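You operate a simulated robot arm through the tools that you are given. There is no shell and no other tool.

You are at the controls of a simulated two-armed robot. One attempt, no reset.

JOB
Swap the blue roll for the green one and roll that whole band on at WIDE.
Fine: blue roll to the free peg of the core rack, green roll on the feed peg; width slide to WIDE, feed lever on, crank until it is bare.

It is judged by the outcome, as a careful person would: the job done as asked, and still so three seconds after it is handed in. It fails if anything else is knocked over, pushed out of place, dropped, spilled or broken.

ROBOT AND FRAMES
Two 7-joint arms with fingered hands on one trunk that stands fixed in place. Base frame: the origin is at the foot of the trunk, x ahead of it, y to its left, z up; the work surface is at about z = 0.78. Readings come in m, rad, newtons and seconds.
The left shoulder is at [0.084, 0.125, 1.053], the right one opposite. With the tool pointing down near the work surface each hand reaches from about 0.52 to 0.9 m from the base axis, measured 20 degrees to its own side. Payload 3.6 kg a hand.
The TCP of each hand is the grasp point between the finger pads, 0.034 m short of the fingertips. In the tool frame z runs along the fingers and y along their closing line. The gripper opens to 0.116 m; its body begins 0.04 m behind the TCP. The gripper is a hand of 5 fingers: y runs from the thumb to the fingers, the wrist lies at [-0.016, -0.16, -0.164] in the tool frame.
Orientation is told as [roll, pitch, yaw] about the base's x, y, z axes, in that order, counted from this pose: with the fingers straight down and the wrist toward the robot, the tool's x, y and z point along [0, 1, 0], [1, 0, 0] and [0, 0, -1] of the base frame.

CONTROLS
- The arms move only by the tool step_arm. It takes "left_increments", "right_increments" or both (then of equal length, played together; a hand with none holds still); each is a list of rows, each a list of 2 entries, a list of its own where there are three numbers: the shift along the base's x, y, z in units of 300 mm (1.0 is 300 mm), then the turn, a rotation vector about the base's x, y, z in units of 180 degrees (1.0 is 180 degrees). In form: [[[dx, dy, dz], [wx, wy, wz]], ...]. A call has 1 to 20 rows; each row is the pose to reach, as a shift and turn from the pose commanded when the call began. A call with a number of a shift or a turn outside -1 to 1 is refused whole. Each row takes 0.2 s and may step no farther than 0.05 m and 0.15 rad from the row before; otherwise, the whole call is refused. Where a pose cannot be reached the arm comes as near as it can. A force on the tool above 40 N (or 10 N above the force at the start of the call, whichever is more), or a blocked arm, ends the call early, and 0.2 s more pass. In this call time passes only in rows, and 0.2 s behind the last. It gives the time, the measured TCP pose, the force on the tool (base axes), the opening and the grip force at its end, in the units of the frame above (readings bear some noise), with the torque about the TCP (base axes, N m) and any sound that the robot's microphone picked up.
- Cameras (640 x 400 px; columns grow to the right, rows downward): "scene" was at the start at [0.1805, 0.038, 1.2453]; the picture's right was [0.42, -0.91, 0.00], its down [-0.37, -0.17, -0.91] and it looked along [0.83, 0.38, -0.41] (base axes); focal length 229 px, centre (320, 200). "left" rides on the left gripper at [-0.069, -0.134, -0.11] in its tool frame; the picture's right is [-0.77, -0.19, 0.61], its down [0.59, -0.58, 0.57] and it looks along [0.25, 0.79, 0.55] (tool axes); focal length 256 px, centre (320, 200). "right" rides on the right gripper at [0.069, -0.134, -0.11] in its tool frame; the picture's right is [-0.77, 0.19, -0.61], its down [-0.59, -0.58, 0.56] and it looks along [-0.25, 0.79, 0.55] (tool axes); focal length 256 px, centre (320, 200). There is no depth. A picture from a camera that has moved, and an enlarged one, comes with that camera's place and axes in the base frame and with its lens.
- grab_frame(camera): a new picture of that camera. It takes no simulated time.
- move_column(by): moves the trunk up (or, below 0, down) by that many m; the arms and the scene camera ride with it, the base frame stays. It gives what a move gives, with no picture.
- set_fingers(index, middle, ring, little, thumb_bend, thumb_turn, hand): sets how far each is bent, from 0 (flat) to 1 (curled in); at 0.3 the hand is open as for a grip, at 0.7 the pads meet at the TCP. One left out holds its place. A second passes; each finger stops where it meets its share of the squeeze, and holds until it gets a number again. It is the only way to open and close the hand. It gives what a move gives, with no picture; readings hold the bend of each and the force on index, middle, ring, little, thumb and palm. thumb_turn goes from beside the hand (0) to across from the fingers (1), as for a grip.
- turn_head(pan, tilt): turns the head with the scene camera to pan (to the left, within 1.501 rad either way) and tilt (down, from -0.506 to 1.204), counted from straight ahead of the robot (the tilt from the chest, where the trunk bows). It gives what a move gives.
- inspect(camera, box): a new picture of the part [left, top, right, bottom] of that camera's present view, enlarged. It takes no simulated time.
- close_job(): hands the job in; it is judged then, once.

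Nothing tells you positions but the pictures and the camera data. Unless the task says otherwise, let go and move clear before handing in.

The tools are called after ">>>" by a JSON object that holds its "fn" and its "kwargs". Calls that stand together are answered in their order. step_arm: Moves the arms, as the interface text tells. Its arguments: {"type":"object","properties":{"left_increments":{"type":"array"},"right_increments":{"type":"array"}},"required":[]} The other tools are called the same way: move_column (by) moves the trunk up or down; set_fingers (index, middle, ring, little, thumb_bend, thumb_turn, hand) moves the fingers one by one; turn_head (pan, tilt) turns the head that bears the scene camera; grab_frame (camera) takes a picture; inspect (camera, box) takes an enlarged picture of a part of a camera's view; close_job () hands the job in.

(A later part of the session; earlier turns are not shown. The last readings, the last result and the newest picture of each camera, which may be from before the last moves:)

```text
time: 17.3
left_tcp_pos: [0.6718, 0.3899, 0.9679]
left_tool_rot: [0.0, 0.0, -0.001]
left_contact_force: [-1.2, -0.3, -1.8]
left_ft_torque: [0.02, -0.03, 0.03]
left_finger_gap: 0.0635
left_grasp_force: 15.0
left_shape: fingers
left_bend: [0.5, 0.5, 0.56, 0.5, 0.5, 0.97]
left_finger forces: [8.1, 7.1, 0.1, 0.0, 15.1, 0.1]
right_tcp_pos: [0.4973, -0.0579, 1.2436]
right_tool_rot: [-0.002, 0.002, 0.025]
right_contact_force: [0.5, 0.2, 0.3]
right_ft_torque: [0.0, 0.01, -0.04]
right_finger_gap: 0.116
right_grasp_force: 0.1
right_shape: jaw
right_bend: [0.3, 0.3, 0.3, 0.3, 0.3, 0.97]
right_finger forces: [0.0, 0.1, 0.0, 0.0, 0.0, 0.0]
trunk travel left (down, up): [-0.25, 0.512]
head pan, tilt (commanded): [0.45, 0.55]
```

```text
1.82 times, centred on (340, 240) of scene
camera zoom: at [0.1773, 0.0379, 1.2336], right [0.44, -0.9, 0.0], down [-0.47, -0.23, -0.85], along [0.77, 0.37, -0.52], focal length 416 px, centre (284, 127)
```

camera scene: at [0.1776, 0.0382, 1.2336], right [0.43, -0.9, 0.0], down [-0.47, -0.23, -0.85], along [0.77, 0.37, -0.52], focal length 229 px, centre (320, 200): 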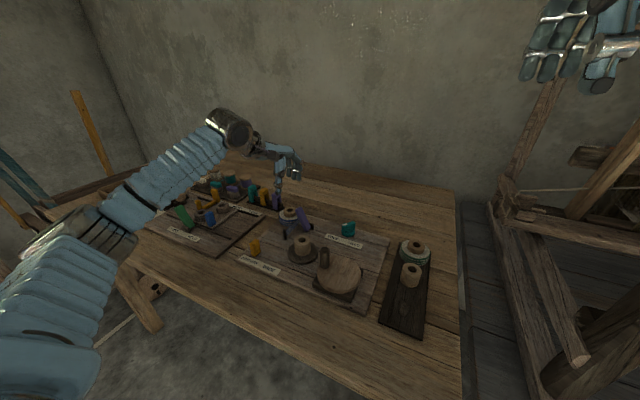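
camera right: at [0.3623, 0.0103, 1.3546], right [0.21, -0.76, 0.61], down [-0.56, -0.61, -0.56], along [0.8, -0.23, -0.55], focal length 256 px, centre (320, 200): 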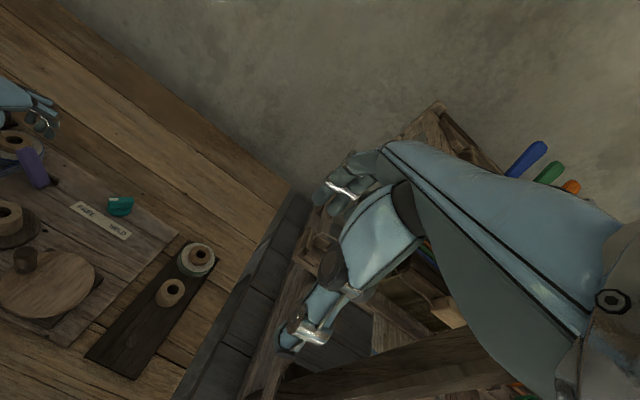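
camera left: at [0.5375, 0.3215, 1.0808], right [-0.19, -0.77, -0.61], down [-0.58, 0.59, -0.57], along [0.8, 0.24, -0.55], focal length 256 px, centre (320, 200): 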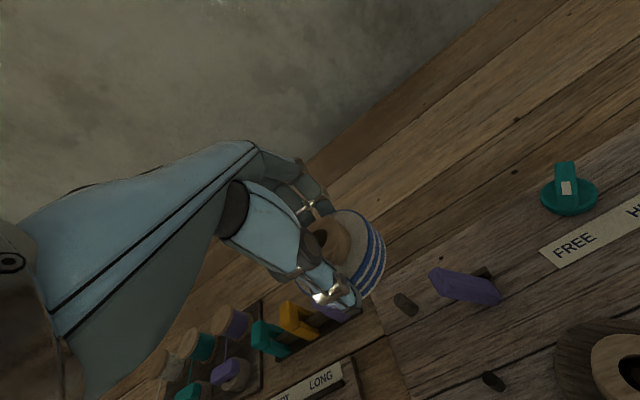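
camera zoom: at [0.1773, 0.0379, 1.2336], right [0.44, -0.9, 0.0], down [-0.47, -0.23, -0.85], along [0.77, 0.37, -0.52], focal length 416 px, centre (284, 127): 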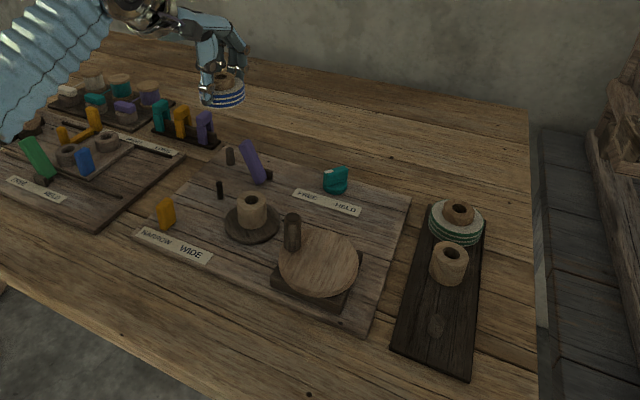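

The feed peg is bare now and the guide post and lever are undisturbed. Let me measure the free rack peg and the feed peg precisely.

>>> {"fn": "inspect", "kwargs": {"camera": "scene", "box": [370, 230, 450, 350]}}

>>> {"fn": "inspect", "kwargs": {"camera": "left", "box": [370, 250, 530, 400]}}

>>> {"fn": "inspect", "kwargs": {"camera": "right", "box": [70, 220, 250, 390]}}

>>> {"fn": "inspect", "kwargs": {"camera": "scene", "box": [270, 190, 330, 250]}}

```text
3.33 times, centred on (410, 290) of scene
camera zoom: at [0.1773, 0.0379, 1.2336], right [0.44, -0.9, 0.0], down [-0.47, -0.23, -0.85], along [0.77, 0.37, -0.52], focal length 762 px, centre (20, -100)
```

zoom: 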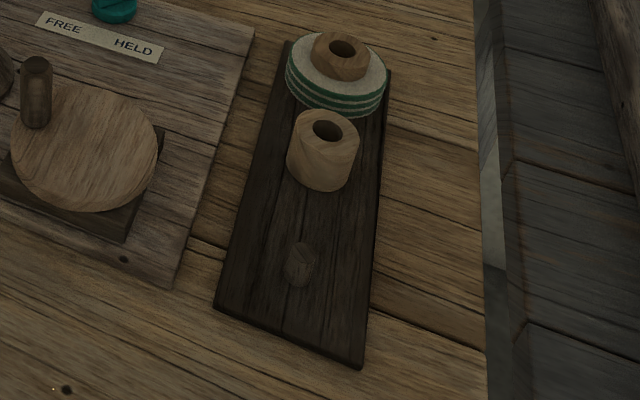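

```text
2.67 times, centred on (450, 325) of left
camera zoom: at [0.5375, 0.3215, 1.0808], right [-0.19, -0.77, -0.61], down [-0.58, 0.59, -0.57], along [0.8, 0.24, -0.55], focal length 683 px, centre (-27, -133)
```

zoom: 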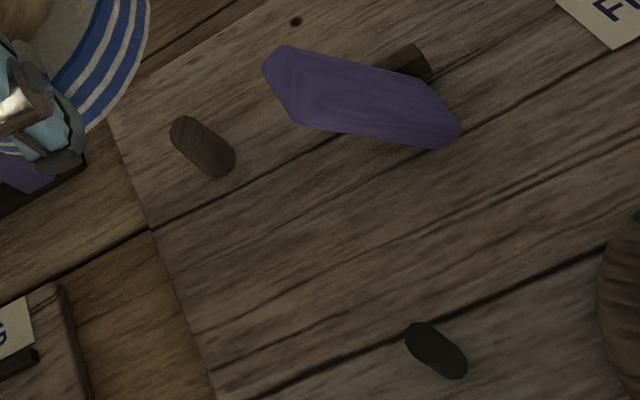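

```text
2.35 times, centred on (160, 305) of right
camera zoom: at [0.3619, 0.01, 1.3548], right [0.21, -0.76, 0.61], down [-0.56, -0.61, -0.56], along [0.8, -0.23, -0.55], focal length 602 px, centre (696, -47)
```

zoom: 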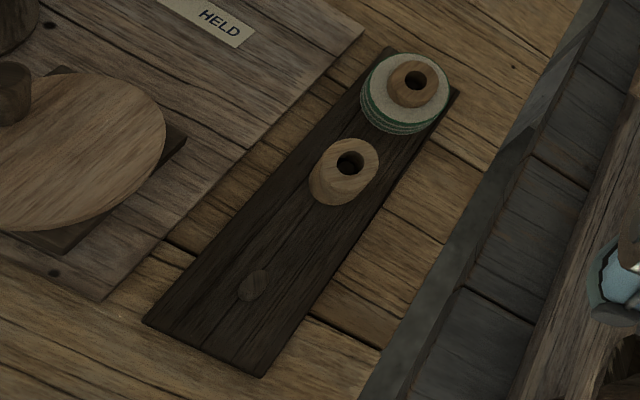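

```text
6.67 times, centred on (300, 220) of scene
camera zoom: at [0.1773, 0.0379, 1.2336], right [0.44, -0.9, 0.0], down [-0.47, -0.23, -0.85], along [0.77, 0.37, -0.52], focal length 1524 px, centre (453, 67)
```

zoom: 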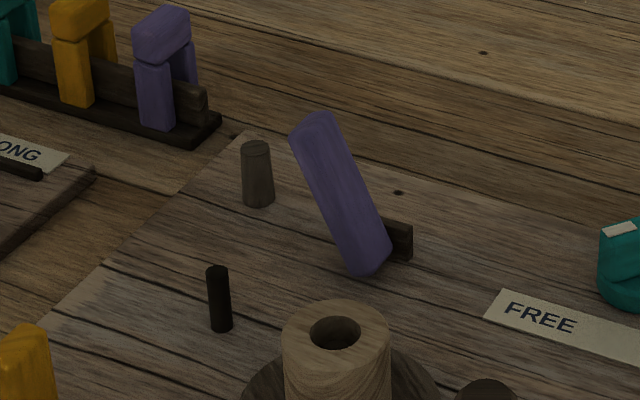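

The free peg stands at about (0.507, 0.0075), top z 0.806; the feed peg at (0.679, 0.386), top z 0.817. I'll carry the blue roll over toward the rack, turning the hand so that its fingers open sideways there.

>>> {"fn": "step_arm", "kwargs": {"left_increments": [[[-0.034, -0.08, 0.01], [0, 0, -0.04]], [[-0.069, -0.16, 0.02], [0, 0, -0.08]], [[-0.103, -0.24, 0.03], [0, 0, -0.12]], [[-0.137, -0.32, 0.03], [0, 0, -0.16]], [[-0.172, -0.4, 0.03], [0, 0, -0.2]], [[-0.206, -0.48, 0.03], [0, 0, -0.24]], [[-0.24, -0.56, 0.03], [0, 0, -0.28]], [[-0.275, -0.64, 0.03], [0, 0, -0.32]]]}}

>>> {"fn": "grab_frame", "kwargs": {"camera": "scene"}}

```text
time: 19.1
left_tcp_pos: [0.5887, 0.1981, 0.978]
left_tool_rot: [0.001, 0.001, -1.009]
left_contact_force: [0.5, -0.3, -1.0]
left_ft_torque: [0.0, -0.03, 0.03]
left_finger_gap: 0.0629
left_grasp_force: 14.8
left_shape: fingers
left_bend: [0.5, 0.5, 0.56, 0.5, 0.5, 0.97]
left_finger forces: [7.9, 6.9, 0.1, 0.0, 15.0, 0.0]
right_tcp_pos: [0.4975, -0.0576, 1.2439]
right_tool_rot: [-0.001, 0.003, 0.025]
right_contact_force: [-0.1, -1.1, -0.3]
right_ft_torque: [-0.04, 0.01, -0.02]
right_finger_gap: 0.1159
right_grasp_force: 0.0
right_shape: jaw
right_bend: [0.3, 0.3, 0.3, 0.3, 0.3, 0.97]
right_finger forces: [0.1, 0.0, 0.1, 0.0, 0.1, 0.1]
trunk travel left (down, up): [-0.25, 0.512]
head pan, tilt (commanded): [0.45, 0.55]
```

```text
taken
camera scene: at [0.1776, 0.0376, 1.2335], right [0.44, -0.9, 0.0], down [-0.47, -0.23, -0.85], along [0.77, 0.37, -0.52], focal length 229 px, centre (320, 200)
```

scene: 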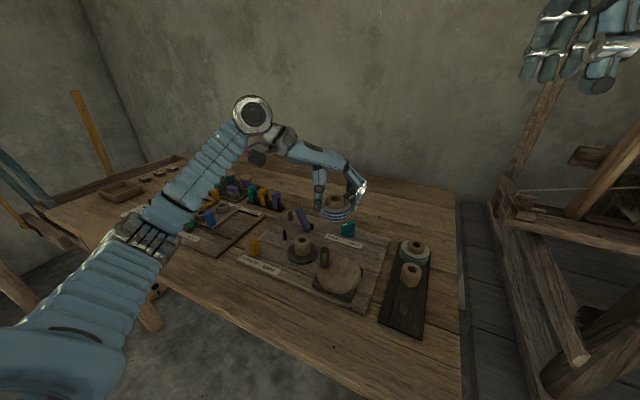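

The carry goes well. I'll continue to above the free peg and finish the turn to −90°.

>>> {"fn": "step_arm", "kwargs": {"left_increments": [[[-0.034, -0.08, 0], [0, 0, -0.03]], [[-0.069, -0.16, 0], [0, 0, -0.06]], [[-0.103, -0.24, 0], [0, 0, -0.09]], [[-0.137, -0.32, 0], [0, 0, -0.12]], [[-0.172, -0.4, 0], [0, 0, -0.15]], [[-0.206, -0.48, 0], [0, 0, -0.179]], [[-0.24, -0.56, 0], [0, 0, -0.179]], [[-0.274, -0.635, 0], [0, 0, -0.179]]]}}

>>> {"fn": "turn_head", "kwargs": {"pan": 0.0, "tilt": 0.75}}

>>> {"fn": "grab_frame", "kwargs": {"camera": "scene"}}

>>> {"fn": "grab_frame", "kwargs": {"camera": "left"}}

>>> {"fn": "grab_frame", "kwargs": {"camera": "right"}}

```text
time: 20.9
left_tcp_pos: [0.5068, 0.0071, 0.9778]
left_tool_rot: [-0.002, 0.0, -1.57]
left_contact_force: [-0.6, 0.0, -1.2]
left_ft_torque: [0.0, 0.0, 0.01]
left_finger_gap: 0.0629
left_grasp_force: 15.5
left_shape: fingers
left_bend: [0.5, 0.5, 0.56, 0.5, 0.5, 0.97]
left_finger forces: [7.9, 6.9, 0.0, 0.0, 15.1, 0.0]
right_tcp_pos: [0.4975, -0.0578, 1.2435]
right_tool_rot: [-0.003, 0.001, 0.024]
right_contact_force: [0.0, 0.3, 0.2]
right_ft_torque: [0.02, -0.01, -0.02]
right_finger_gap: 0.1157
right_grasp_force: 0.1
right_shape: jaw
right_bend: [0.3, 0.3, 0.3, 0.3, 0.3, 0.97]
right_finger forces: [0.0, 0.0, 0.0, 0.0, 0.0, 0.1]
trunk travel left (down, up): [-0.25, 0.512]
head pan, tilt (commanded): [0.45, 0.55]
```

```text
time: 21.8
left_tcp_pos: [0.5069, 0.0083, 0.9781]
left_tool_rot: [0.0, -0.001, -1.568]
left_contact_force: [0.5, 0.4, -0.4]
left_ft_torque: [0.01, 0.0, -0.01]
left_finger_gap: 0.063
left_grasp_force: 14.4
left_shape: fingers
left_bend: [0.5, 0.5, 0.56, 0.5, 0.5, 0.97]
left_finger forces: [8.0, 6.9, 0.0, 0.0, 15.0, 0.0]
right_tcp_pos: [0.4969, -0.0568, 1.2441]
right_tool_rot: [0.0, 0.0, 0.024]
right_contact_force: [-0.1, 0.2, 0.4]
right_ft_torque: [-0.01, 0.01, 0.06]
right_finger_gap: 0.1158
right_grasp_force: 0.0
right_shape: jaw
right_bend: [0.3, 0.3, 0.3, 0.3, 0.3, 0.97]
right_finger forces: [0.1, 0.0, 0.0, 0.1, 0.0, 0.0]
trunk travel left (down, up): [-0.25, 0.512]
head pan, tilt (commanded): [0.0, 0.75]
```

```text
taken
camera scene: at [0.1795, -0.0012, 1.2162], right [0.0, -1.0, 0.0], down [-0.68, 0.0, -0.73], along [0.73, 0.0, -0.68], focal length 229 px, centre (320, 200)
```

scene: 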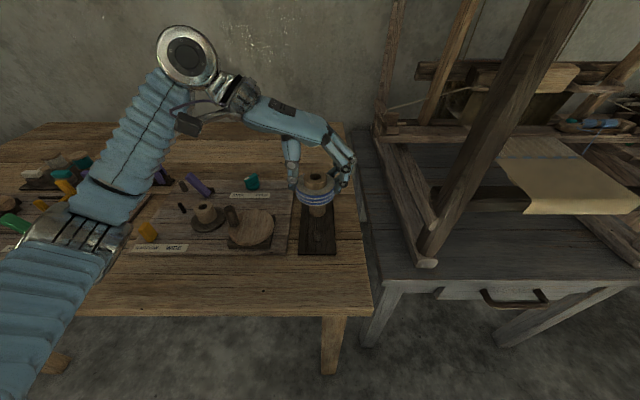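

```text
taken
camera left: at [0.4383, 0.1418, 1.0898], right [-0.77, 0.19, -0.61], down [0.59, 0.58, -0.57], along [0.25, -0.8, -0.55], focal length 256 px, centre (320, 200)
```

left: 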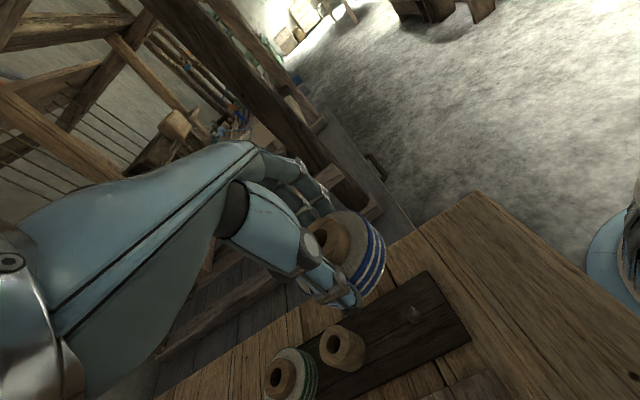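

```text
taken
camera right: at [0.3622, 0.0099, 1.3546], right [0.21, -0.76, 0.61], down [-0.56, -0.61, -0.56], along [0.8, -0.23, -0.55], focal length 256 px, centre (320, 200)
```

right: 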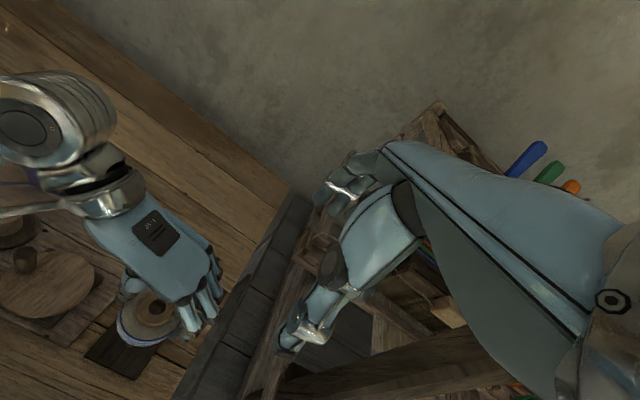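

The roll hangs above the rack. I'll zoom in to measure the roll's centre in the hand and the peg's place.

>>> {"fn": "inspect", "kwargs": {"camera": "left", "box": [280, 190, 480, 350]}}

>>> {"fn": "inspect", "kwargs": {"camera": "scene", "box": [280, 140, 360, 270]}}

>>> {"fn": "inspect", "kwargs": {"camera": "right", "box": [80, 250, 240, 380]}}

```text
2.50 times, centred on (380, 270) of left
camera zoom: at [0.4383, 0.1418, 1.0898], right [-0.77, 0.19, -0.61], down [0.59, 0.58, -0.57], along [0.25, -0.8, -0.55], focal length 640 px, centre (170, 25)
```

zoom: 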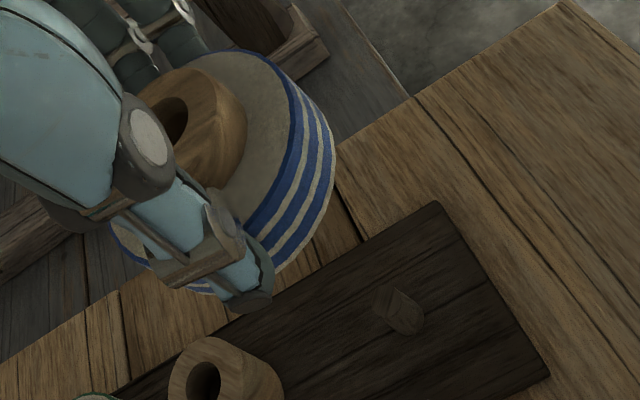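

```text
3.08 times, centred on (320, 205) of scene
camera zoom: at [0.1795, -0.0012, 1.2162], right [0.0, -1.0, 0.0], down [-0.68, 0.0, -0.73], along [0.73, 0.0, -0.68], focal length 704 px, centre (320, 185)
```

zoom: 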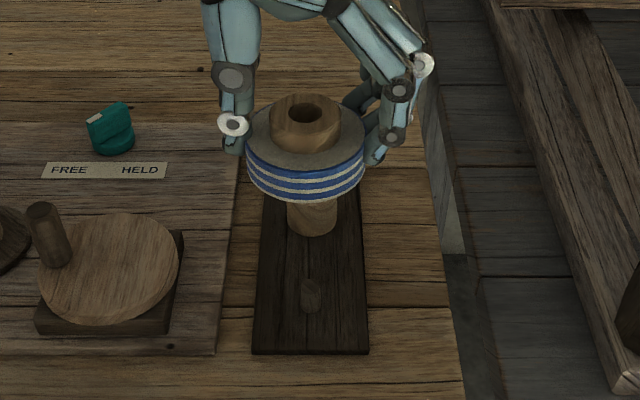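

```text
3.08 times, centred on (160, 315) of right
camera zoom: at [0.3622, 0.0099, 1.3546], right [0.21, -0.76, 0.61], down [-0.56, -0.61, -0.56], along [0.8, -0.23, -0.55], focal length 788 px, centre (812, -154)
```

zoom: 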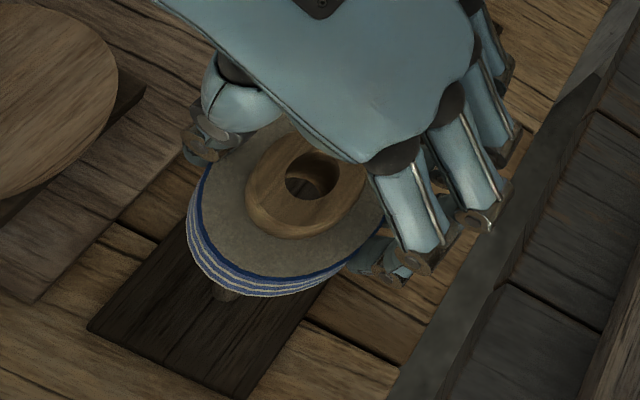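

The roll centre is about 1.5 mm ahead of the TCP. I'll zoom on the peg for a tighter estimate.

>>> {"fn": "inspect", "kwargs": {"camera": "scene", "box": [300, 215, 340, 245]}}

>>> {"fn": "inspect", "kwargs": {"camera": "left", "box": [390, 290, 440, 335]}}

>>> {"fn": "inspect", "kwargs": {"camera": "scene", "box": [295, 160, 345, 210]}}

```text
13.33 times, centred on (320, 230) of scene
camera zoom: at [0.1795, -0.0012, 1.2162], right [0.0, -1.0, 0.0], down [-0.68, 0.0, -0.73], along [0.73, 0.0, -0.68], focal length 3049 px, centre (320, -200)
```

zoom: 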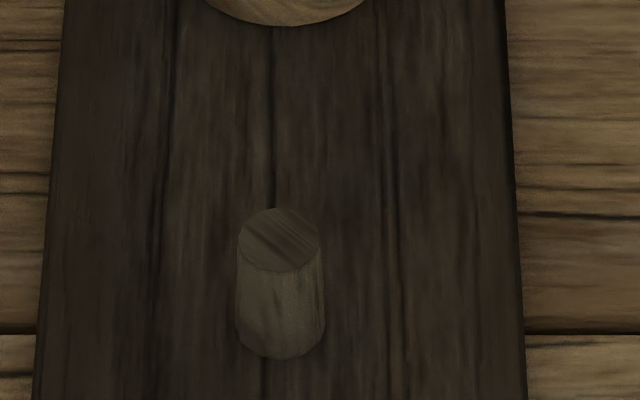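

```text
8.89 times, centred on (415, 312) of left
camera zoom: at [0.4383, 0.1418, 1.0898], right [-0.77, 0.19, -0.61], down [0.59, 0.58, -0.57], along [0.25, -0.8, -0.55], focal length 2276 px, centre (-524, -800)
```

zoom: 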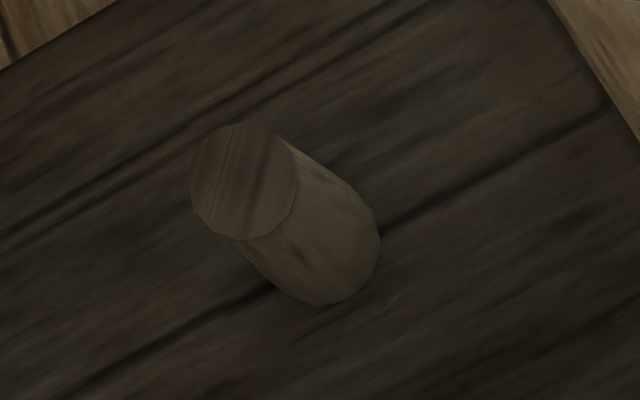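

```text
8.00 times, centred on (320, 185) of scene
camera zoom: at [0.1795, -0.0012, 1.2162], right [0.0, -1.0, 0.0], down [-0.68, 0.0, -0.73], along [0.73, 0.0, -0.68], focal length 1829 px, centre (320, 320)
```

zoom: 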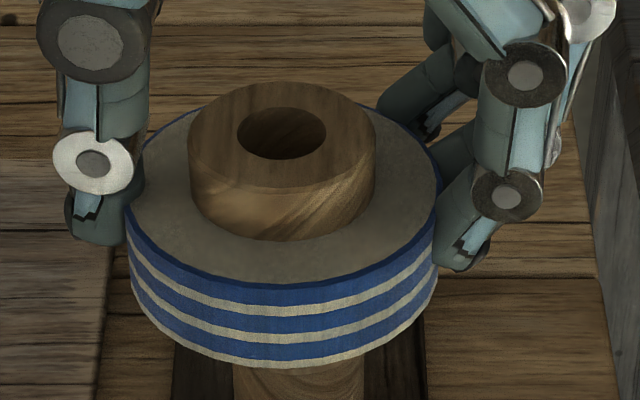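

The peg top is at (0.507, 0.006, 0.809) with about ±2.7 mm clearance to the hole. I'll shift 1 mm in −y and lower to just above the peg, then check again.

>>> {"fn": "step_arm", "kwargs": {"left_increments": [[[0, -0.005, -0.08], [0, 0, 0]], [[0, -0.005, -0.16], [0, 0, 0]], [[0, -0.005, -0.24], [0, 0, 0]], [[0, -0.005, -0.31], [0, 0, 0]], [[0, -0.005, -0.36], [0, 0, 0]], [[0, -0.005, -0.38], [0, 0, 0]]]}}

>>> {"fn": "inspect", "kwargs": {"camera": "scene", "box": [290, 190, 350, 250]}}

>>> {"fn": "inspect", "kwargs": {"camera": "left", "box": [290, 190, 450, 320]}}

>>> {"fn": "inspect", "kwargs": {"camera": "right", "box": [80, 270, 200, 370]}}

```text
time: 23.2
left_tcp_pos: [0.5069, 0.0068, 0.8641]
left_tool_rot: [-0.001, 0.0, -1.569]
left_contact_force: [-1.0, -0.8, -0.5]
left_ft_torque: [0.0, -0.01, 0.02]
left_finger_gap: 0.063
left_grasp_force: 15.1
left_shape: fingers
left_bend: [0.5, 0.5, 0.56, 0.5, 0.5, 0.97]
left_finger forces: [7.9, 6.9, 0.0, 0.1, 15.0, 0.0]
right_tcp_pos: [0.4969, -0.0579, 1.2446]
right_tool_rot: [-0.002, 0.002, 0.025]
right_contact_force: [0.0, -0.2, 0.3]
right_ft_torque: [0.06, 0.01, -0.04]
right_finger_gap: 0.1159
right_grasp_force: 0.1
right_shape: jaw
right_bend: [0.3, 0.3, 0.3, 0.3, 0.3, 0.97]
right_finger forces: [0.1, 0.0, 0.0, 0.0, 0.0, 0.1]
trunk travel left (down, up): [-0.25, 0.512]
head pan, tilt (commanded): [0.0, 0.75]
```

```text
6.67 times, centred on (320, 220) of scene
camera zoom: at [0.1795, -0.0013, 1.2162], right [0.0, -1.0, 0.0], down [-0.68, 0.0, -0.73], along [0.73, 0.0, -0.68], focal length 1524 px, centre (320, 67)
```

zoom: 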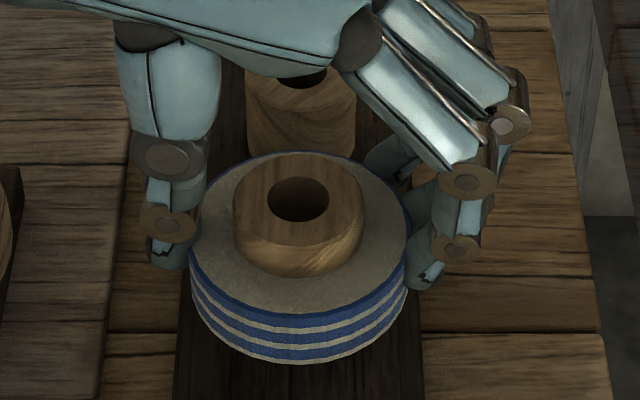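

```text
3.08 times, centred on (370, 255) of left
camera zoom: at [0.4382, 0.1398, 0.9755], right [-0.77, 0.19, -0.61], down [0.59, 0.58, -0.57], along [0.25, -0.8, -0.55], focal length 788 px, centre (166, 31)
```

zoom: 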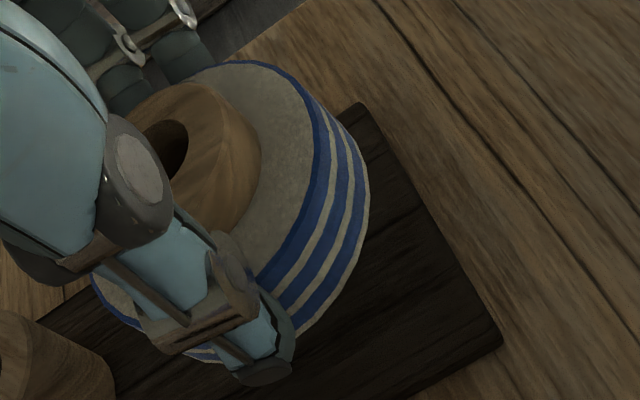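

```text
4.00 times, centred on (140, 320) of right
camera zoom: at [0.3621, 0.0099, 1.3547], right [0.21, -0.76, 0.61], down [-0.56, -0.61, -0.56], along [0.8, -0.23, -0.55], focal length 1024 px, centre (1040, -280)
```

zoom: 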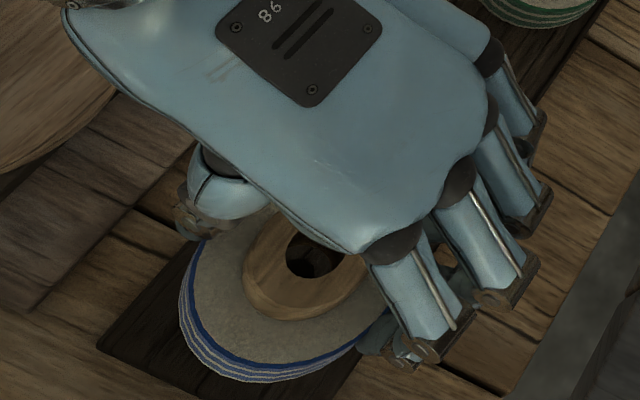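

The hole centre (0.507, 0.0057) now matches the peg. I'll lower it onto the peg gently.

>>> {"fn": "step_arm", "kwargs": {"left_increments": [[[0, 0, -0.017], [0, 0, 0]], [[0, 0, -0.034], [0, 0, 0]], [[0, 0, -0.051], [0, 0, 0]], [[0, 0, -0.068], [0, 0, 0]], [[0, 0, -0.08], [0, 0, 0]], [[0, 0, -0.088], [0, 0, 0]]]}}

>>> {"fn": "inspect", "kwargs": {"camera": "scene", "box": [290, 190, 350, 250]}}

```text
time: 24.6
left_tcp_pos: [0.5078, 0.0055, 0.8391]
left_tool_rot: [0.0, 0.0, -1.572]
left_contact_force: [0.3, -0.1, -1.2]
left_ft_torque: [0.0, -0.02, -0.02]
left_finger_gap: 0.0632
left_grasp_force: 14.7
left_shape: fingers
left_bend: [0.5, 0.5, 0.56, 0.5, 0.5, 0.97]
left_finger forces: [7.9, 6.9, 0.0, 0.1, 14.9, 0.0]
right_tcp_pos: [0.4976, -0.0574, 1.2437]
right_tool_rot: [-0.001, 0.003, 0.025]
right_contact_force: [-0.6, -0.3, -0.2]
right_ft_torque: [-0.03, -0.01, -0.01]
right_finger_gap: 0.1158
right_grasp_force: 0.1
right_shape: jaw
right_bend: [0.3, 0.3, 0.3, 0.3, 0.3, 0.97]
right_finger forces: [0.1, 0.0, 0.0, 0.0, 0.1, 0.1]
trunk travel left (down, up): [-0.25, 0.512]
head pan, tilt (commanded): [0.0, 0.75]
```

```text
6.67 times, centred on (320, 220) of scene
camera zoom: at [0.1795, -0.0013, 1.2162], right [0.0, -1.0, 0.0], down [-0.68, 0.0, -0.73], along [0.73, 0.0, -0.68], focal length 1524 px, centre (320, 67)
```

zoom: 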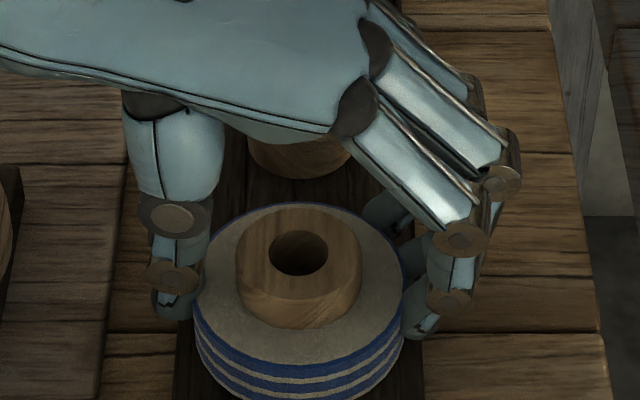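

It has slid over the peg without resistance. I'll lower the last few millimetres until it seats.

>>> {"fn": "step_arm", "kwargs": {"left_increments": [[[0, 0, -0.005], [0, 0, 0]], [[0, 0, -0.01], [0, 0, 0]], [[0, 0, -0.015], [0, 0, 0]]]}}

```text
time: 25.4
left_tcp_pos: [0.5077, 0.0058, 0.8344]
left_tool_rot: [0.0, -0.002, -1.569]
left_contact_force: [0.3, 0.2, 3.6]
left_ft_torque: [0.08, 0.04, -0.01]
left_finger_gap: 0.0632
left_grasp_force: 15.0
left_shape: fingers
left_bend: [0.5, 0.5, 0.56, 0.5, 0.5, 0.97]
left_finger forces: [7.9, 6.9, 0.0, 0.0, 15.4, 0.0]
right_tcp_pos: [0.4974, -0.057, 1.2436]
right_tool_rot: [-0.003, 0.0, 0.026]
right_contact_force: [0.7, -0.3, 0.6]
right_ft_torque: [0.01, -0.03, 0.0]
right_finger_gap: 0.1159
right_grasp_force: 0.0
right_shape: jaw
right_bend: [0.3, 0.3, 0.3, 0.3, 0.3, 0.97]
right_finger forces: [0.0, 0.0, 0.0, 0.0, 0.0, 0.0]
trunk travel left (down, up): [-0.25, 0.512]
head pan, tilt (commanded): [0.0, 0.75]
```

It is seated (3.6 N upward). I'll release with a modest opening and lift clear.

>>> {"fn": "set_fingers", "kwargs": {"hand": "left", "index": 0.4, "middle": 0.4, "ring": 0.4, "little": 0.4, "thumb_bend": 0.4}}

>>> {"fn": "step_arm", "kwargs": {"left_increments": [[[0, 0, 0.03], [0, 0, 0]], [[0, 0, 0.08], [0, 0, 0]], [[0, 0, 0.16], [0, 0, 0]], [[0, 0, 0.28], [0, 0, 0]], [[0, 0, 0.4], [0, 0, 0]]]}}

>>> {"fn": "inspect", "kwargs": {"camera": "scene", "box": [260, 140, 380, 260]}}

>>> {"fn": "grab_frame", "kwargs": {"camera": "left"}}

```text
time: 26.4
left_tcp_pos: [0.5065, 0.0059, 0.8328]
left_tool_rot: [0.0, -0.002, -1.568]
left_contact_force: [-0.2, -1.2, -0.5]
left_ft_torque: [0.01, -0.02, 0.05]
left_finger_gap: 0.0883
left_grasp_force: 0.0
left_shape: fingers
left_bend: [0.4, 0.4, 0.4, 0.4, 0.4, 0.97]
left_finger forces: [0.0, 0.1, 0.0, 0.1, 0.1, 0.0]
right_tcp_pos: [0.4984, -0.0564, 1.2439]
right_tool_rot: [-0.002, 0.002, 0.025]
right_contact_force: [0.2, 0.2, -0.3]
right_ft_torque: [0.04, 0.02, 0.01]
right_finger_gap: 0.1162
right_grasp_force: 0.1
right_shape: jaw
right_bend: [0.3, 0.3, 0.3, 0.3, 0.3, 0.97]
right_finger forces: [0.0, 0.0, 0.0, 0.0, 0.0, 0.0]
trunk travel left (down, up): [-0.25, 0.512]
head pan, tilt (commanded): [0.0, 0.75]
```

```text
time: 27.6
left_tcp_pos: [0.5077, 0.0061, 0.953]
left_tool_rot: [0.0, -0.001, -1.571]
left_contact_force: [-0.5, -0.8, -0.9]
left_ft_torque: [0.06, 0.02, -0.03]
left_finger_gap: 0.0883
left_grasp_force: 0.1
left_shape: fingers
left_bend: [0.4, 0.4, 0.4, 0.4, 0.4, 0.97]
left_finger forces: [0.0, 0.0, 0.0, 0.0, 0.0, 0.1]
right_tcp_pos: [0.4978, -0.0582, 1.2448]
right_tool_rot: [-0.002, 0.002, 0.025]
right_contact_force: [0.3, 0.3, -0.4]
right_ft_torque: [0.03, -0.01, 0.03]
right_finger_gap: 0.1159
right_grasp_force: 0.0
right_shape: jaw
right_bend: [0.3, 0.3, 0.3, 0.3, 0.3, 0.97]
right_finger forces: [0.0, 0.0, 0.0, 0.0, 0.0, 0.1]
trunk travel left (down, up): [-0.25, 0.512]
head pan, tilt (commanded): [0.0, 0.75]
```

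```text
3.33 times, centred on (320, 200) of scene
camera zoom: at [0.1792, -0.0015, 1.2163], right [0.0, -1.0, 0.0], down [-0.68, 0.0, -0.73], along [0.73, 0.0, -0.68], focal length 762 px, centre (320, 200)
```

zoom: 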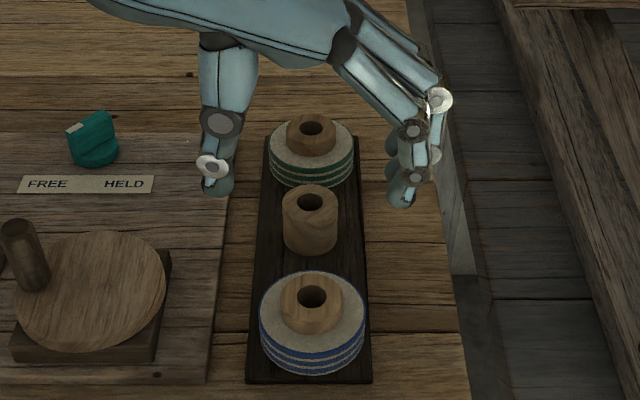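

```text
taken
camera left: at [0.4384, 0.1394, 1.0649], right [-0.77, 0.19, -0.61], down [0.59, 0.58, -0.57], along [0.25, -0.8, -0.55], focal length 256 px, centre (320, 200)
```

left: 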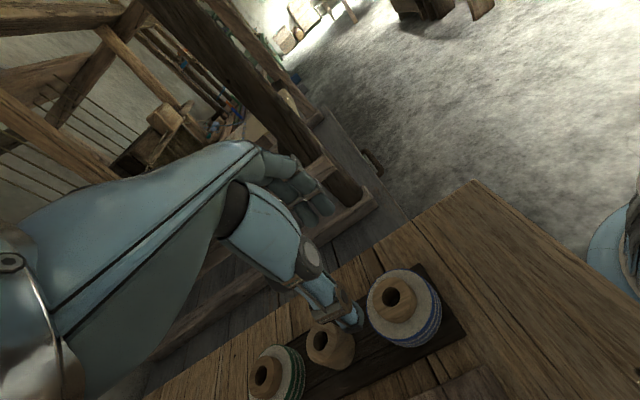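

The blue roll sits on its rack peg and the neighbours are undisturbed. Next I'll move over the green roll at (0.689, 0.006).

>>> {"fn": "step_arm", "kwargs": {"left_increments": [[[0.08, 0, 0], [0, 0, 0]], [[0.16, 0, 0], [0, 0, 0]], [[0.24, 0, 0], [0, 0, 0]], [[0.32, 0, 0], [0, 0, 0]], [[0.4, 0, 0], [0, 0, 0]], [[0.48, 0, 0], [0, 0, 0]], [[0.56, 0, -0.04], [0, 0, 0]], [[0.604, 0, -0.1], [0, 0, 0]], [[0.604, 0, -0.15], [0, 0, 0]]]}}

>>> {"fn": "inspect", "kwargs": {"camera": "left", "box": [270, 190, 430, 330]}}

>>> {"fn": "inspect", "kwargs": {"camera": "scene", "box": [280, 110, 360, 200]}}

```text
time: 29.6
left_tcp_pos: [0.6966, 0.0058, 0.9063]
left_tool_rot: [-0.006, 0.001, -1.571]
left_contact_force: [-0.1, 0.0, 1.0]
left_ft_torque: [0.06, -0.06, 0.05]
left_finger_gap: 0.0883
left_grasp_force: 0.1
left_shape: fingers
left_bend: [0.4, 0.4, 0.4, 0.4, 0.4, 0.97]
left_finger forces: [0.0, 0.0, 0.0, 0.1, 0.0, 0.0]
right_tcp_pos: [0.5043, -0.0579, 1.2442]
right_tool_rot: [-0.002, 0.006, 0.026]
right_contact_force: [-0.3, 0.0, -1.2]
right_ft_torque: [0.05, -0.08, -0.01]
right_finger_gap: 0.1159
right_grasp_force: 0.0
right_shape: jaw
right_bend: [0.3, 0.3, 0.3, 0.3, 0.3, 0.97]
right_finger forces: [0.1, 0.0, 0.1, 0.0, 0.0, 0.0]
trunk travel left (down, up): [-0.25, 0.512]
head pan, tilt (commanded): [0.0, 0.75]
```

```text
2.86 times, centred on (350, 260) of left
camera zoom: at [0.6296, 0.1402, 1.0181], right [-0.77, 0.19, -0.61], down [0.59, 0.58, -0.57], along [0.24, -0.8, -0.55], focal length 731 px, centre (234, 29)
```

zoom: 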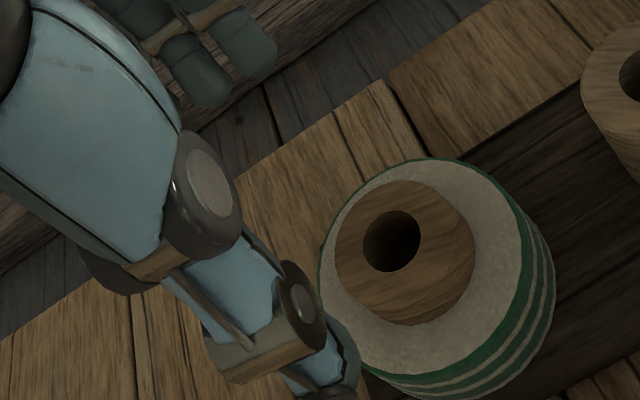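

```text
4.44 times, centred on (320, 155) of scene
camera zoom: at [0.1954, -0.0012, 1.2157], right [0.0, -1.0, 0.0], down [-0.69, 0.0, -0.72], along [0.72, 0.0, -0.69], focal length 1016 px, centre (320, 400)
```

zoom: 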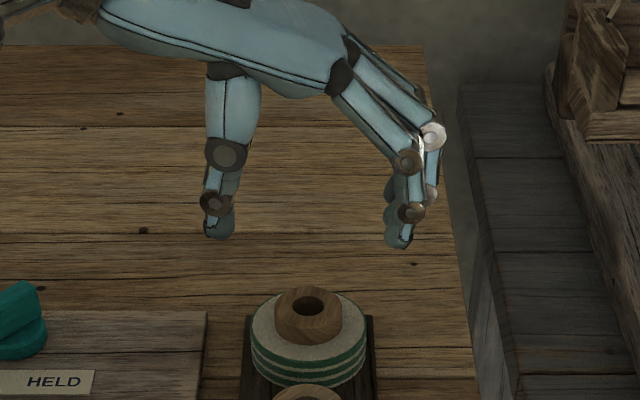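

The trunk was still swaying at the end of that move. I'll let it settle before measuring.

>>> {"fn": "step_arm", "kwargs": {"left_increments": [[[0, 0, 0], [0, 0, 0]], [[0, 0, 0], [0, 0, 0]], [[0, 0, 0], [0, 0, 0]]]}}

>>> {"fn": "inspect", "kwargs": {"camera": "left", "box": [270, 190, 430, 330]}}

>>> {"fn": "inspect", "kwargs": {"camera": "scene", "box": [280, 130, 360, 220]}}

```text
time: 30.1
left_tcp_pos: [0.7012, 0.0292, 0.8807]
left_tool_rot: [-0.12, 0.013, -1.494]
left_contact_force: [0.8, 1.1, -1.8]
left_ft_torque: [-0.1, -0.01, 0.02]
left_finger_gap: 0.0883
left_grasp_force: 0.0
left_shape: fingers
left_bend: [0.4, 0.4, 0.4, 0.4, 0.4, 0.97]
left_finger forces: [0.0, 0.0, 0.0, 0.0, 0.0, 0.1]
right_tcp_pos: [0.4885, -0.0479, 1.2515]
right_tool_rot: [0.022, -0.027, 0.057]
right_contact_force: [-1.3, -0.2, -0.7]
right_ft_torque: [-0.01, -0.12, -0.05]
right_finger_gap: 0.1159
right_grasp_force: 0.0
right_shape: jaw
right_bend: [0.3, 0.3, 0.3, 0.3, 0.3, 0.97]
right_finger forces: [0.0, 0.1, 0.0, 0.0, 0.0, 0.0]
trunk travel left (down, up): [-0.25, 0.512]
head pan, tilt (commanded): [0.0, 0.75]
stopped in row 2 (left hand): the arm was blocked; the commanded pose is now the measured one
```

```text
2.86 times, centred on (350, 260) of left
camera zoom: at [0.6356, 0.1564, 1.0018], right [-0.85, 0.13, -0.51], down [0.47, 0.62, -0.62], along [0.24, -0.77, -0.59], focal length 731 px, centre (234, 29)
```

zoom: 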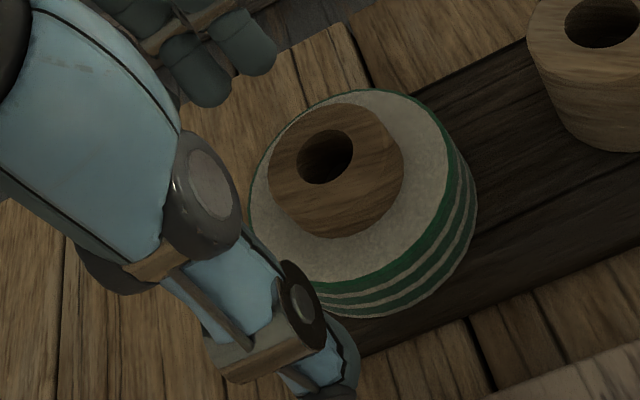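

```text
4.44 times, centred on (320, 175) of scene
camera zoom: at [0.2264, -0.0003, 1.2141], right [0.0, -1.0, 0.0], down [-0.71, 0.0, -0.7], along [0.7, 0.0, -0.71], focal length 1016 px, centre (320, 311)
```

zoom: 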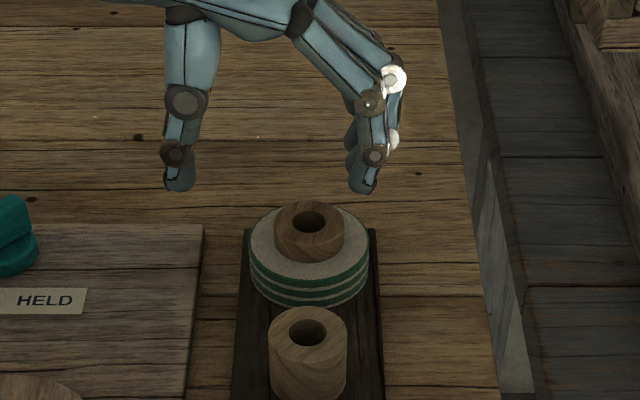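

Something blocks the arm and the trunk has bowed forward. I'll look at the full picture before doing anything else.

>>> {"fn": "grab_frame", "kwargs": {"camera": "scene"}}

>>> {"fn": "grab_frame", "kwargs": {"camera": "right"}}

>>> {"fn": "grab_frame", "kwargs": {"camera": "left"}}

```text
taken
camera scene: at [0.2264, -0.0003, 1.2141], right [0.0, -1.0, 0.0], down [-0.71, 0.0, -0.7], along [0.7, 0.0, -0.71], focal length 229 px, centre (320, 200)
```

scene: 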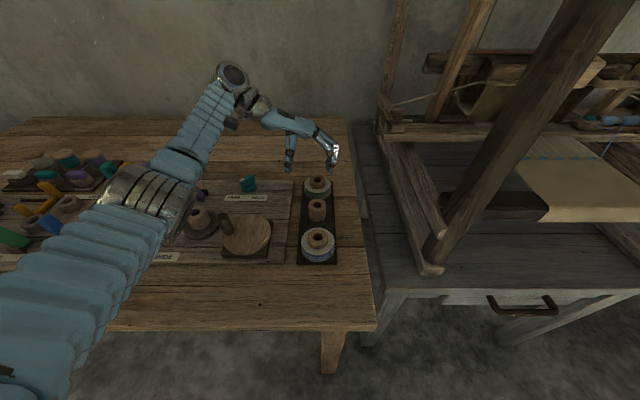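

```text
taken
camera right: at [0.3487, 0.012, 1.3601], right [0.22, -0.77, 0.6], down [-0.53, -0.61, -0.59], along [0.82, -0.19, -0.54], focal length 256 px, centre (320, 200)
```

right: 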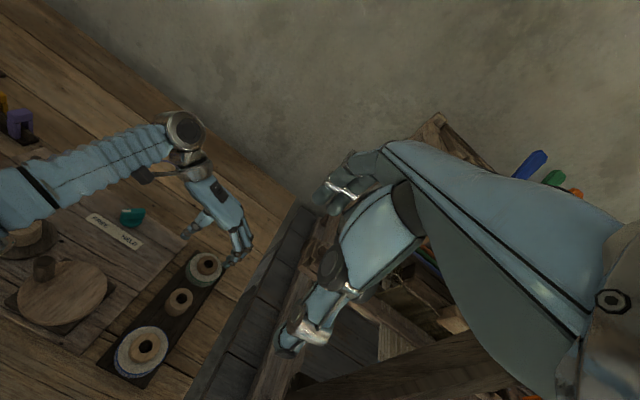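

```text
taken
camera left: at [0.6356, 0.1564, 1.0018], right [-0.85, 0.13, -0.51], down [0.47, 0.62, -0.62], along [0.24, -0.77, -0.59], focal length 256 px, centre (320, 200)
```

left: 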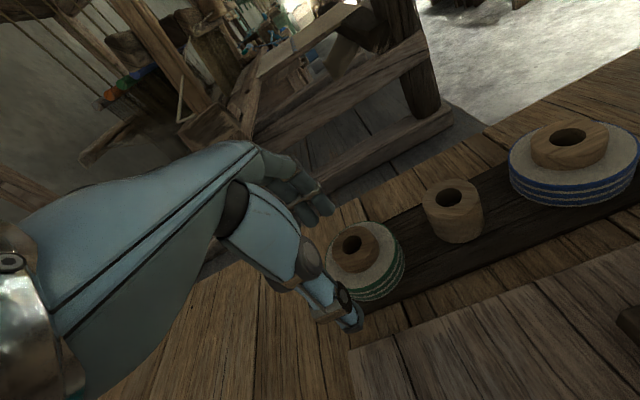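

The left forearm lies low across the board near the take-up core. I'll zoom in to see whether it touches anything.

>>> {"fn": "inspect", "kwargs": {"camera": "right", "box": [0, 90, 260, 340]}}

>>> {"fn": "inspect", "kwargs": {"camera": "scene", "box": [80, 60, 300, 280]}}

```text
1.60 times, centred on (130, 215) of right
camera zoom: at [0.3487, 0.012, 1.3601], right [0.22, -0.77, 0.6], down [-0.53, -0.61, -0.59], along [0.82, -0.19, -0.54], focal length 410 px, centre (624, 176)
```

zoom: 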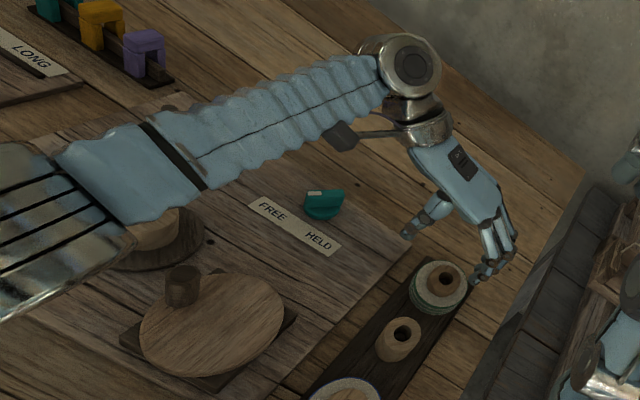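

```text
1.82 times, centred on (190, 170) of scene
camera zoom: at [0.2264, -0.0003, 1.2141], right [0.0, -1.0, 0.0], down [-0.71, 0.0, -0.7], along [0.7, 0.0, -0.71], focal length 416 px, centre (556, 254)
```

zoom: 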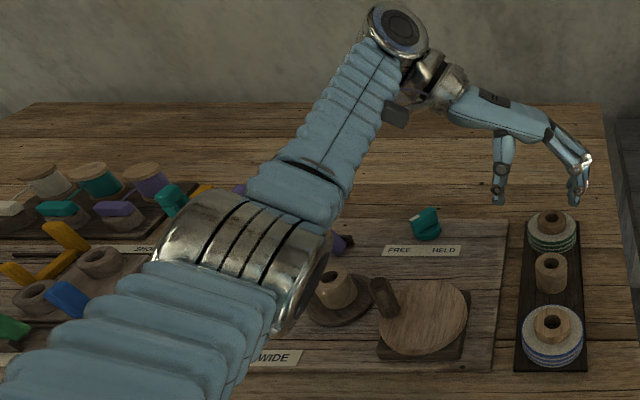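

The elbow hangs low, close to the take-up core and slide. Raising the trunk lifts the whole arm straight up, so I'll do that first.

>>> {"fn": "move_column", "kwargs": {"by": 0.12}}

>>> {"fn": "grab_frame", "kwargs": {"camera": "scene"}}

>>> {"fn": "grab_frame", "kwargs": {"camera": "right"}}

```text
time: 30.5
left_tcp_pos: [0.686, 0.0719, 0.8515]
left_tool_rot: [-0.265, 0.02, -1.385]
left_contact_force: [18.6, -0.4, 49.2]
left_ft_torque: [-4.08, -1.15, 1.38]
left_finger_gap: 0.1102
left_grasp_force: 50.4
left_shape: fingers
left_bend: [0.36, 0.3, 0.4, 0.4, 0.4, 0.97]
left_finger forces: [15.3, 73.3, 12.2, 0.0, 0.0, 0.0]
right_tcp_pos: [0.4374, -0.0461, 1.2657]
right_tool_rot: [0.018, -0.073, 0.069]
right_contact_force: [3.1, -2.4, -6.9]
right_ft_torque: [0.14, 0.05, -0.02]
right_finger_gap: 0.1158
right_grasp_force: 0.1
right_shape: jaw
right_bend: [0.3, 0.3, 0.3, 0.3, 0.3, 0.97]
right_finger forces: [0.0, 0.1, 0.0, 0.0, 0.0, 0.0]
trunk travel left (down, up): [-0.252, 0.51]
head pan, tilt (commanded): [0.0, 0.75]
stopped: the arm was blocked; the commanded pose is now the measured one
```

```text
taken
camera scene: at [0.2395, 0.0005, 1.2173], right [0.0, -1.0, 0.0], down [-0.72, 0.0, -0.7], along [0.7, 0.0, -0.72], focal length 229 px, centre (320, 200)
```

scene: 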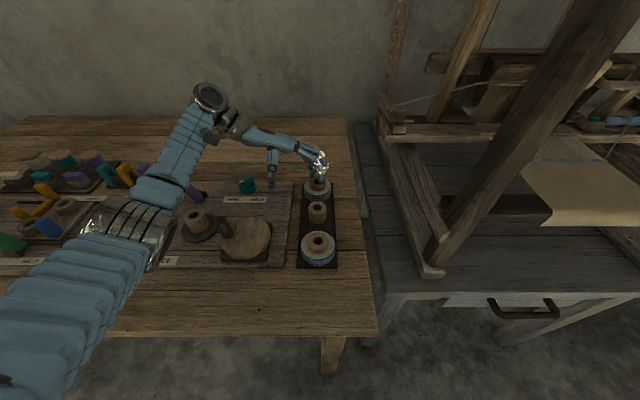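

```text
taken
camera right: at [0.2918, 0.012, 1.367], right [0.2, -0.77, 0.61], down [-0.49, -0.62, -0.62], along [0.85, -0.18, -0.5], focal length 256 px, centre (320, 200)
```

right: 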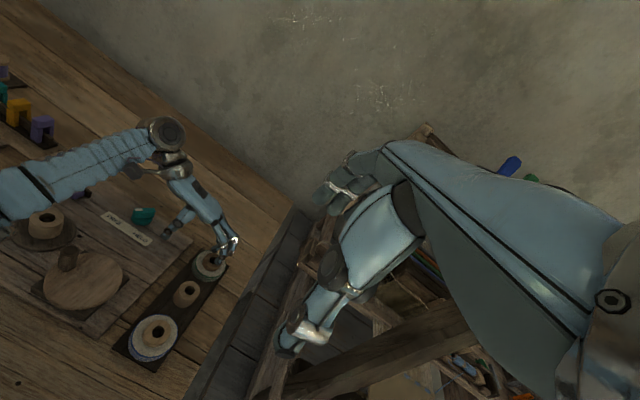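

The left hand has sagged onto the green roll's top with its fingers while the trunk bowed: this far reach at −90° yaw seems to be a bad arm posture. I'll lift straight up first, then pull back toward the robot.

>>> {"fn": "step_arm", "kwargs": {"left_increments": [[[0, 0, 0.06], [0, 0, 0]], [[0, 0, 0.13], [0, 0, 0]], [[-0.02, 0.0, 0.2], [0, 0, 0]], [[-0.08, 0.04, 0.3], [0, 0, 0]]]}}

>>> {"fn": "grab_frame", "kwargs": {"camera": "scene"}}

>>> {"fn": "grab_frame", "kwargs": {"camera": "right"}}

```text
time: 30.8
left_tcp_pos: [0.6394, 0.0955, 0.8509]
left_tool_rot: [-0.329, 0.055, -1.3]
left_contact_force: [30.3, -3.8, 10.9]
left_ft_torque: [-0.71, -1.21, 1.97]
left_finger_gap: 0.1014
left_grasp_force: 20.4
left_shape: fingers
left_bend: [0.4, 0.29, 0.41, 0.4, 0.4, 0.97]
left_finger forces: [0.0, 26.2, 14.7, 0.0, 0.0, 0.1]
right_tcp_pos: [0.3536, -0.0504, 1.2808]
right_tool_rot: [0.014, -0.154, 0.067]
right_contact_force: [0.7, 1.6, 1.2]
right_ft_torque: [-0.11, 0.0, -0.03]
right_finger_gap: 0.1156
right_grasp_force: 0.1
right_shape: jaw
right_bend: [0.3, 0.3, 0.3, 0.3, 0.3, 0.97]
right_finger forces: [0.0, 0.0, 0.0, 0.1, 0.1, 0.0]
trunk travel left (down, up): [-0.252, 0.51]
head pan, tilt (commanded): [0.0, 0.75]
stopped in row 1 (left hand): the arm was blocked; the commanded pose is now the measured one
```

```text
taken
camera scene: at [0.2088, 0.0003, 1.2175], right [0.0, -1.0, 0.0], down [-0.7, 0.0, -0.71], along [0.71, 0.0, -0.7], focal length 229 px, centre (320, 200)
```

scene: 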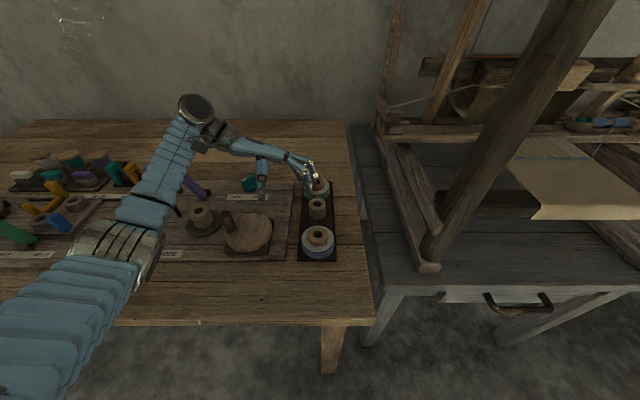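

```text
taken
camera right: at [0.2004, 0.0077, 1.3714], right [0.14, -0.77, 0.62], down [-0.44, -0.61, -0.66], along [0.89, -0.18, -0.43], focal length 256 px, centre (320, 200)
```

right: 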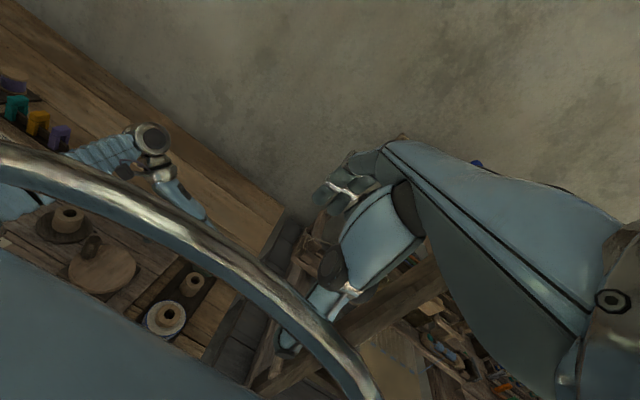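

Both arms are still in motion from the trunk's swing. I'll command a brief hold for both hands and check whether things settle.

>>> {"fn": "step_arm", "kwargs": {"left_increments": [[[0, 0, 0], [0, 0, 0]]], "right_increments": [[[0, 0, 0], [0, 0, 0]]]}}

>>> {"fn": "grab_frame", "kwargs": {"camera": "scene"}}

```text
time: 31.1
left_tcp_pos: [0.6048, 0.0858, 0.8788]
left_tool_rot: [-0.237, 0.045, -1.356]
left_contact_force: [-2.0, 0.7, -1.2]
left_ft_torque: [-0.07, 0.01, -0.01]
left_finger_gap: 0.1016
left_grasp_force: 0.0
left_shape: fingers
left_bend: [0.4, 0.3, 0.4, 0.4, 0.4, 0.97]
left_finger forces: [0.0, 0.1, 0.0, 0.0, 0.1, 0.1]
right_tcp_pos: [0.3147, -0.0387, 1.2912]
right_tool_rot: [0.035, -0.188, 0.11]
right_contact_force: [-3.1, 3.4, 3.2]
right_ft_torque: [-0.25, -0.13, -0.05]
right_finger_gap: 0.1161
right_grasp_force: 0.0
right_shape: jaw
right_bend: [0.3, 0.3, 0.3, 0.3, 0.3, 0.97]
right_finger forces: [0.1, 0.0, 0.2, 0.0, 0.1, 0.1]
trunk travel left (down, up): [-0.252, 0.51]
head pan, tilt (commanded): [0.0, 0.75]
stopped in row 1 (left hand): the arm was blocked; the commanded pose is now the measured one
```

```text
taken
camera scene: at [0.172, 0.0005, 1.2191], right [0.0, -1.0, 0.0], down [-0.68, 0.0, -0.73], along [0.73, 0.0, -0.68], focal length 229 px, centre (320, 200)
```

scene: 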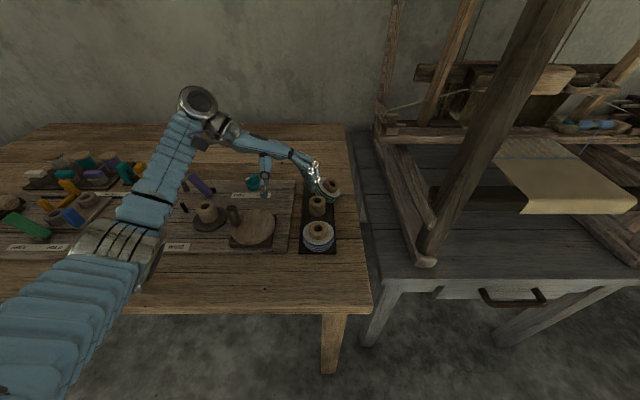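

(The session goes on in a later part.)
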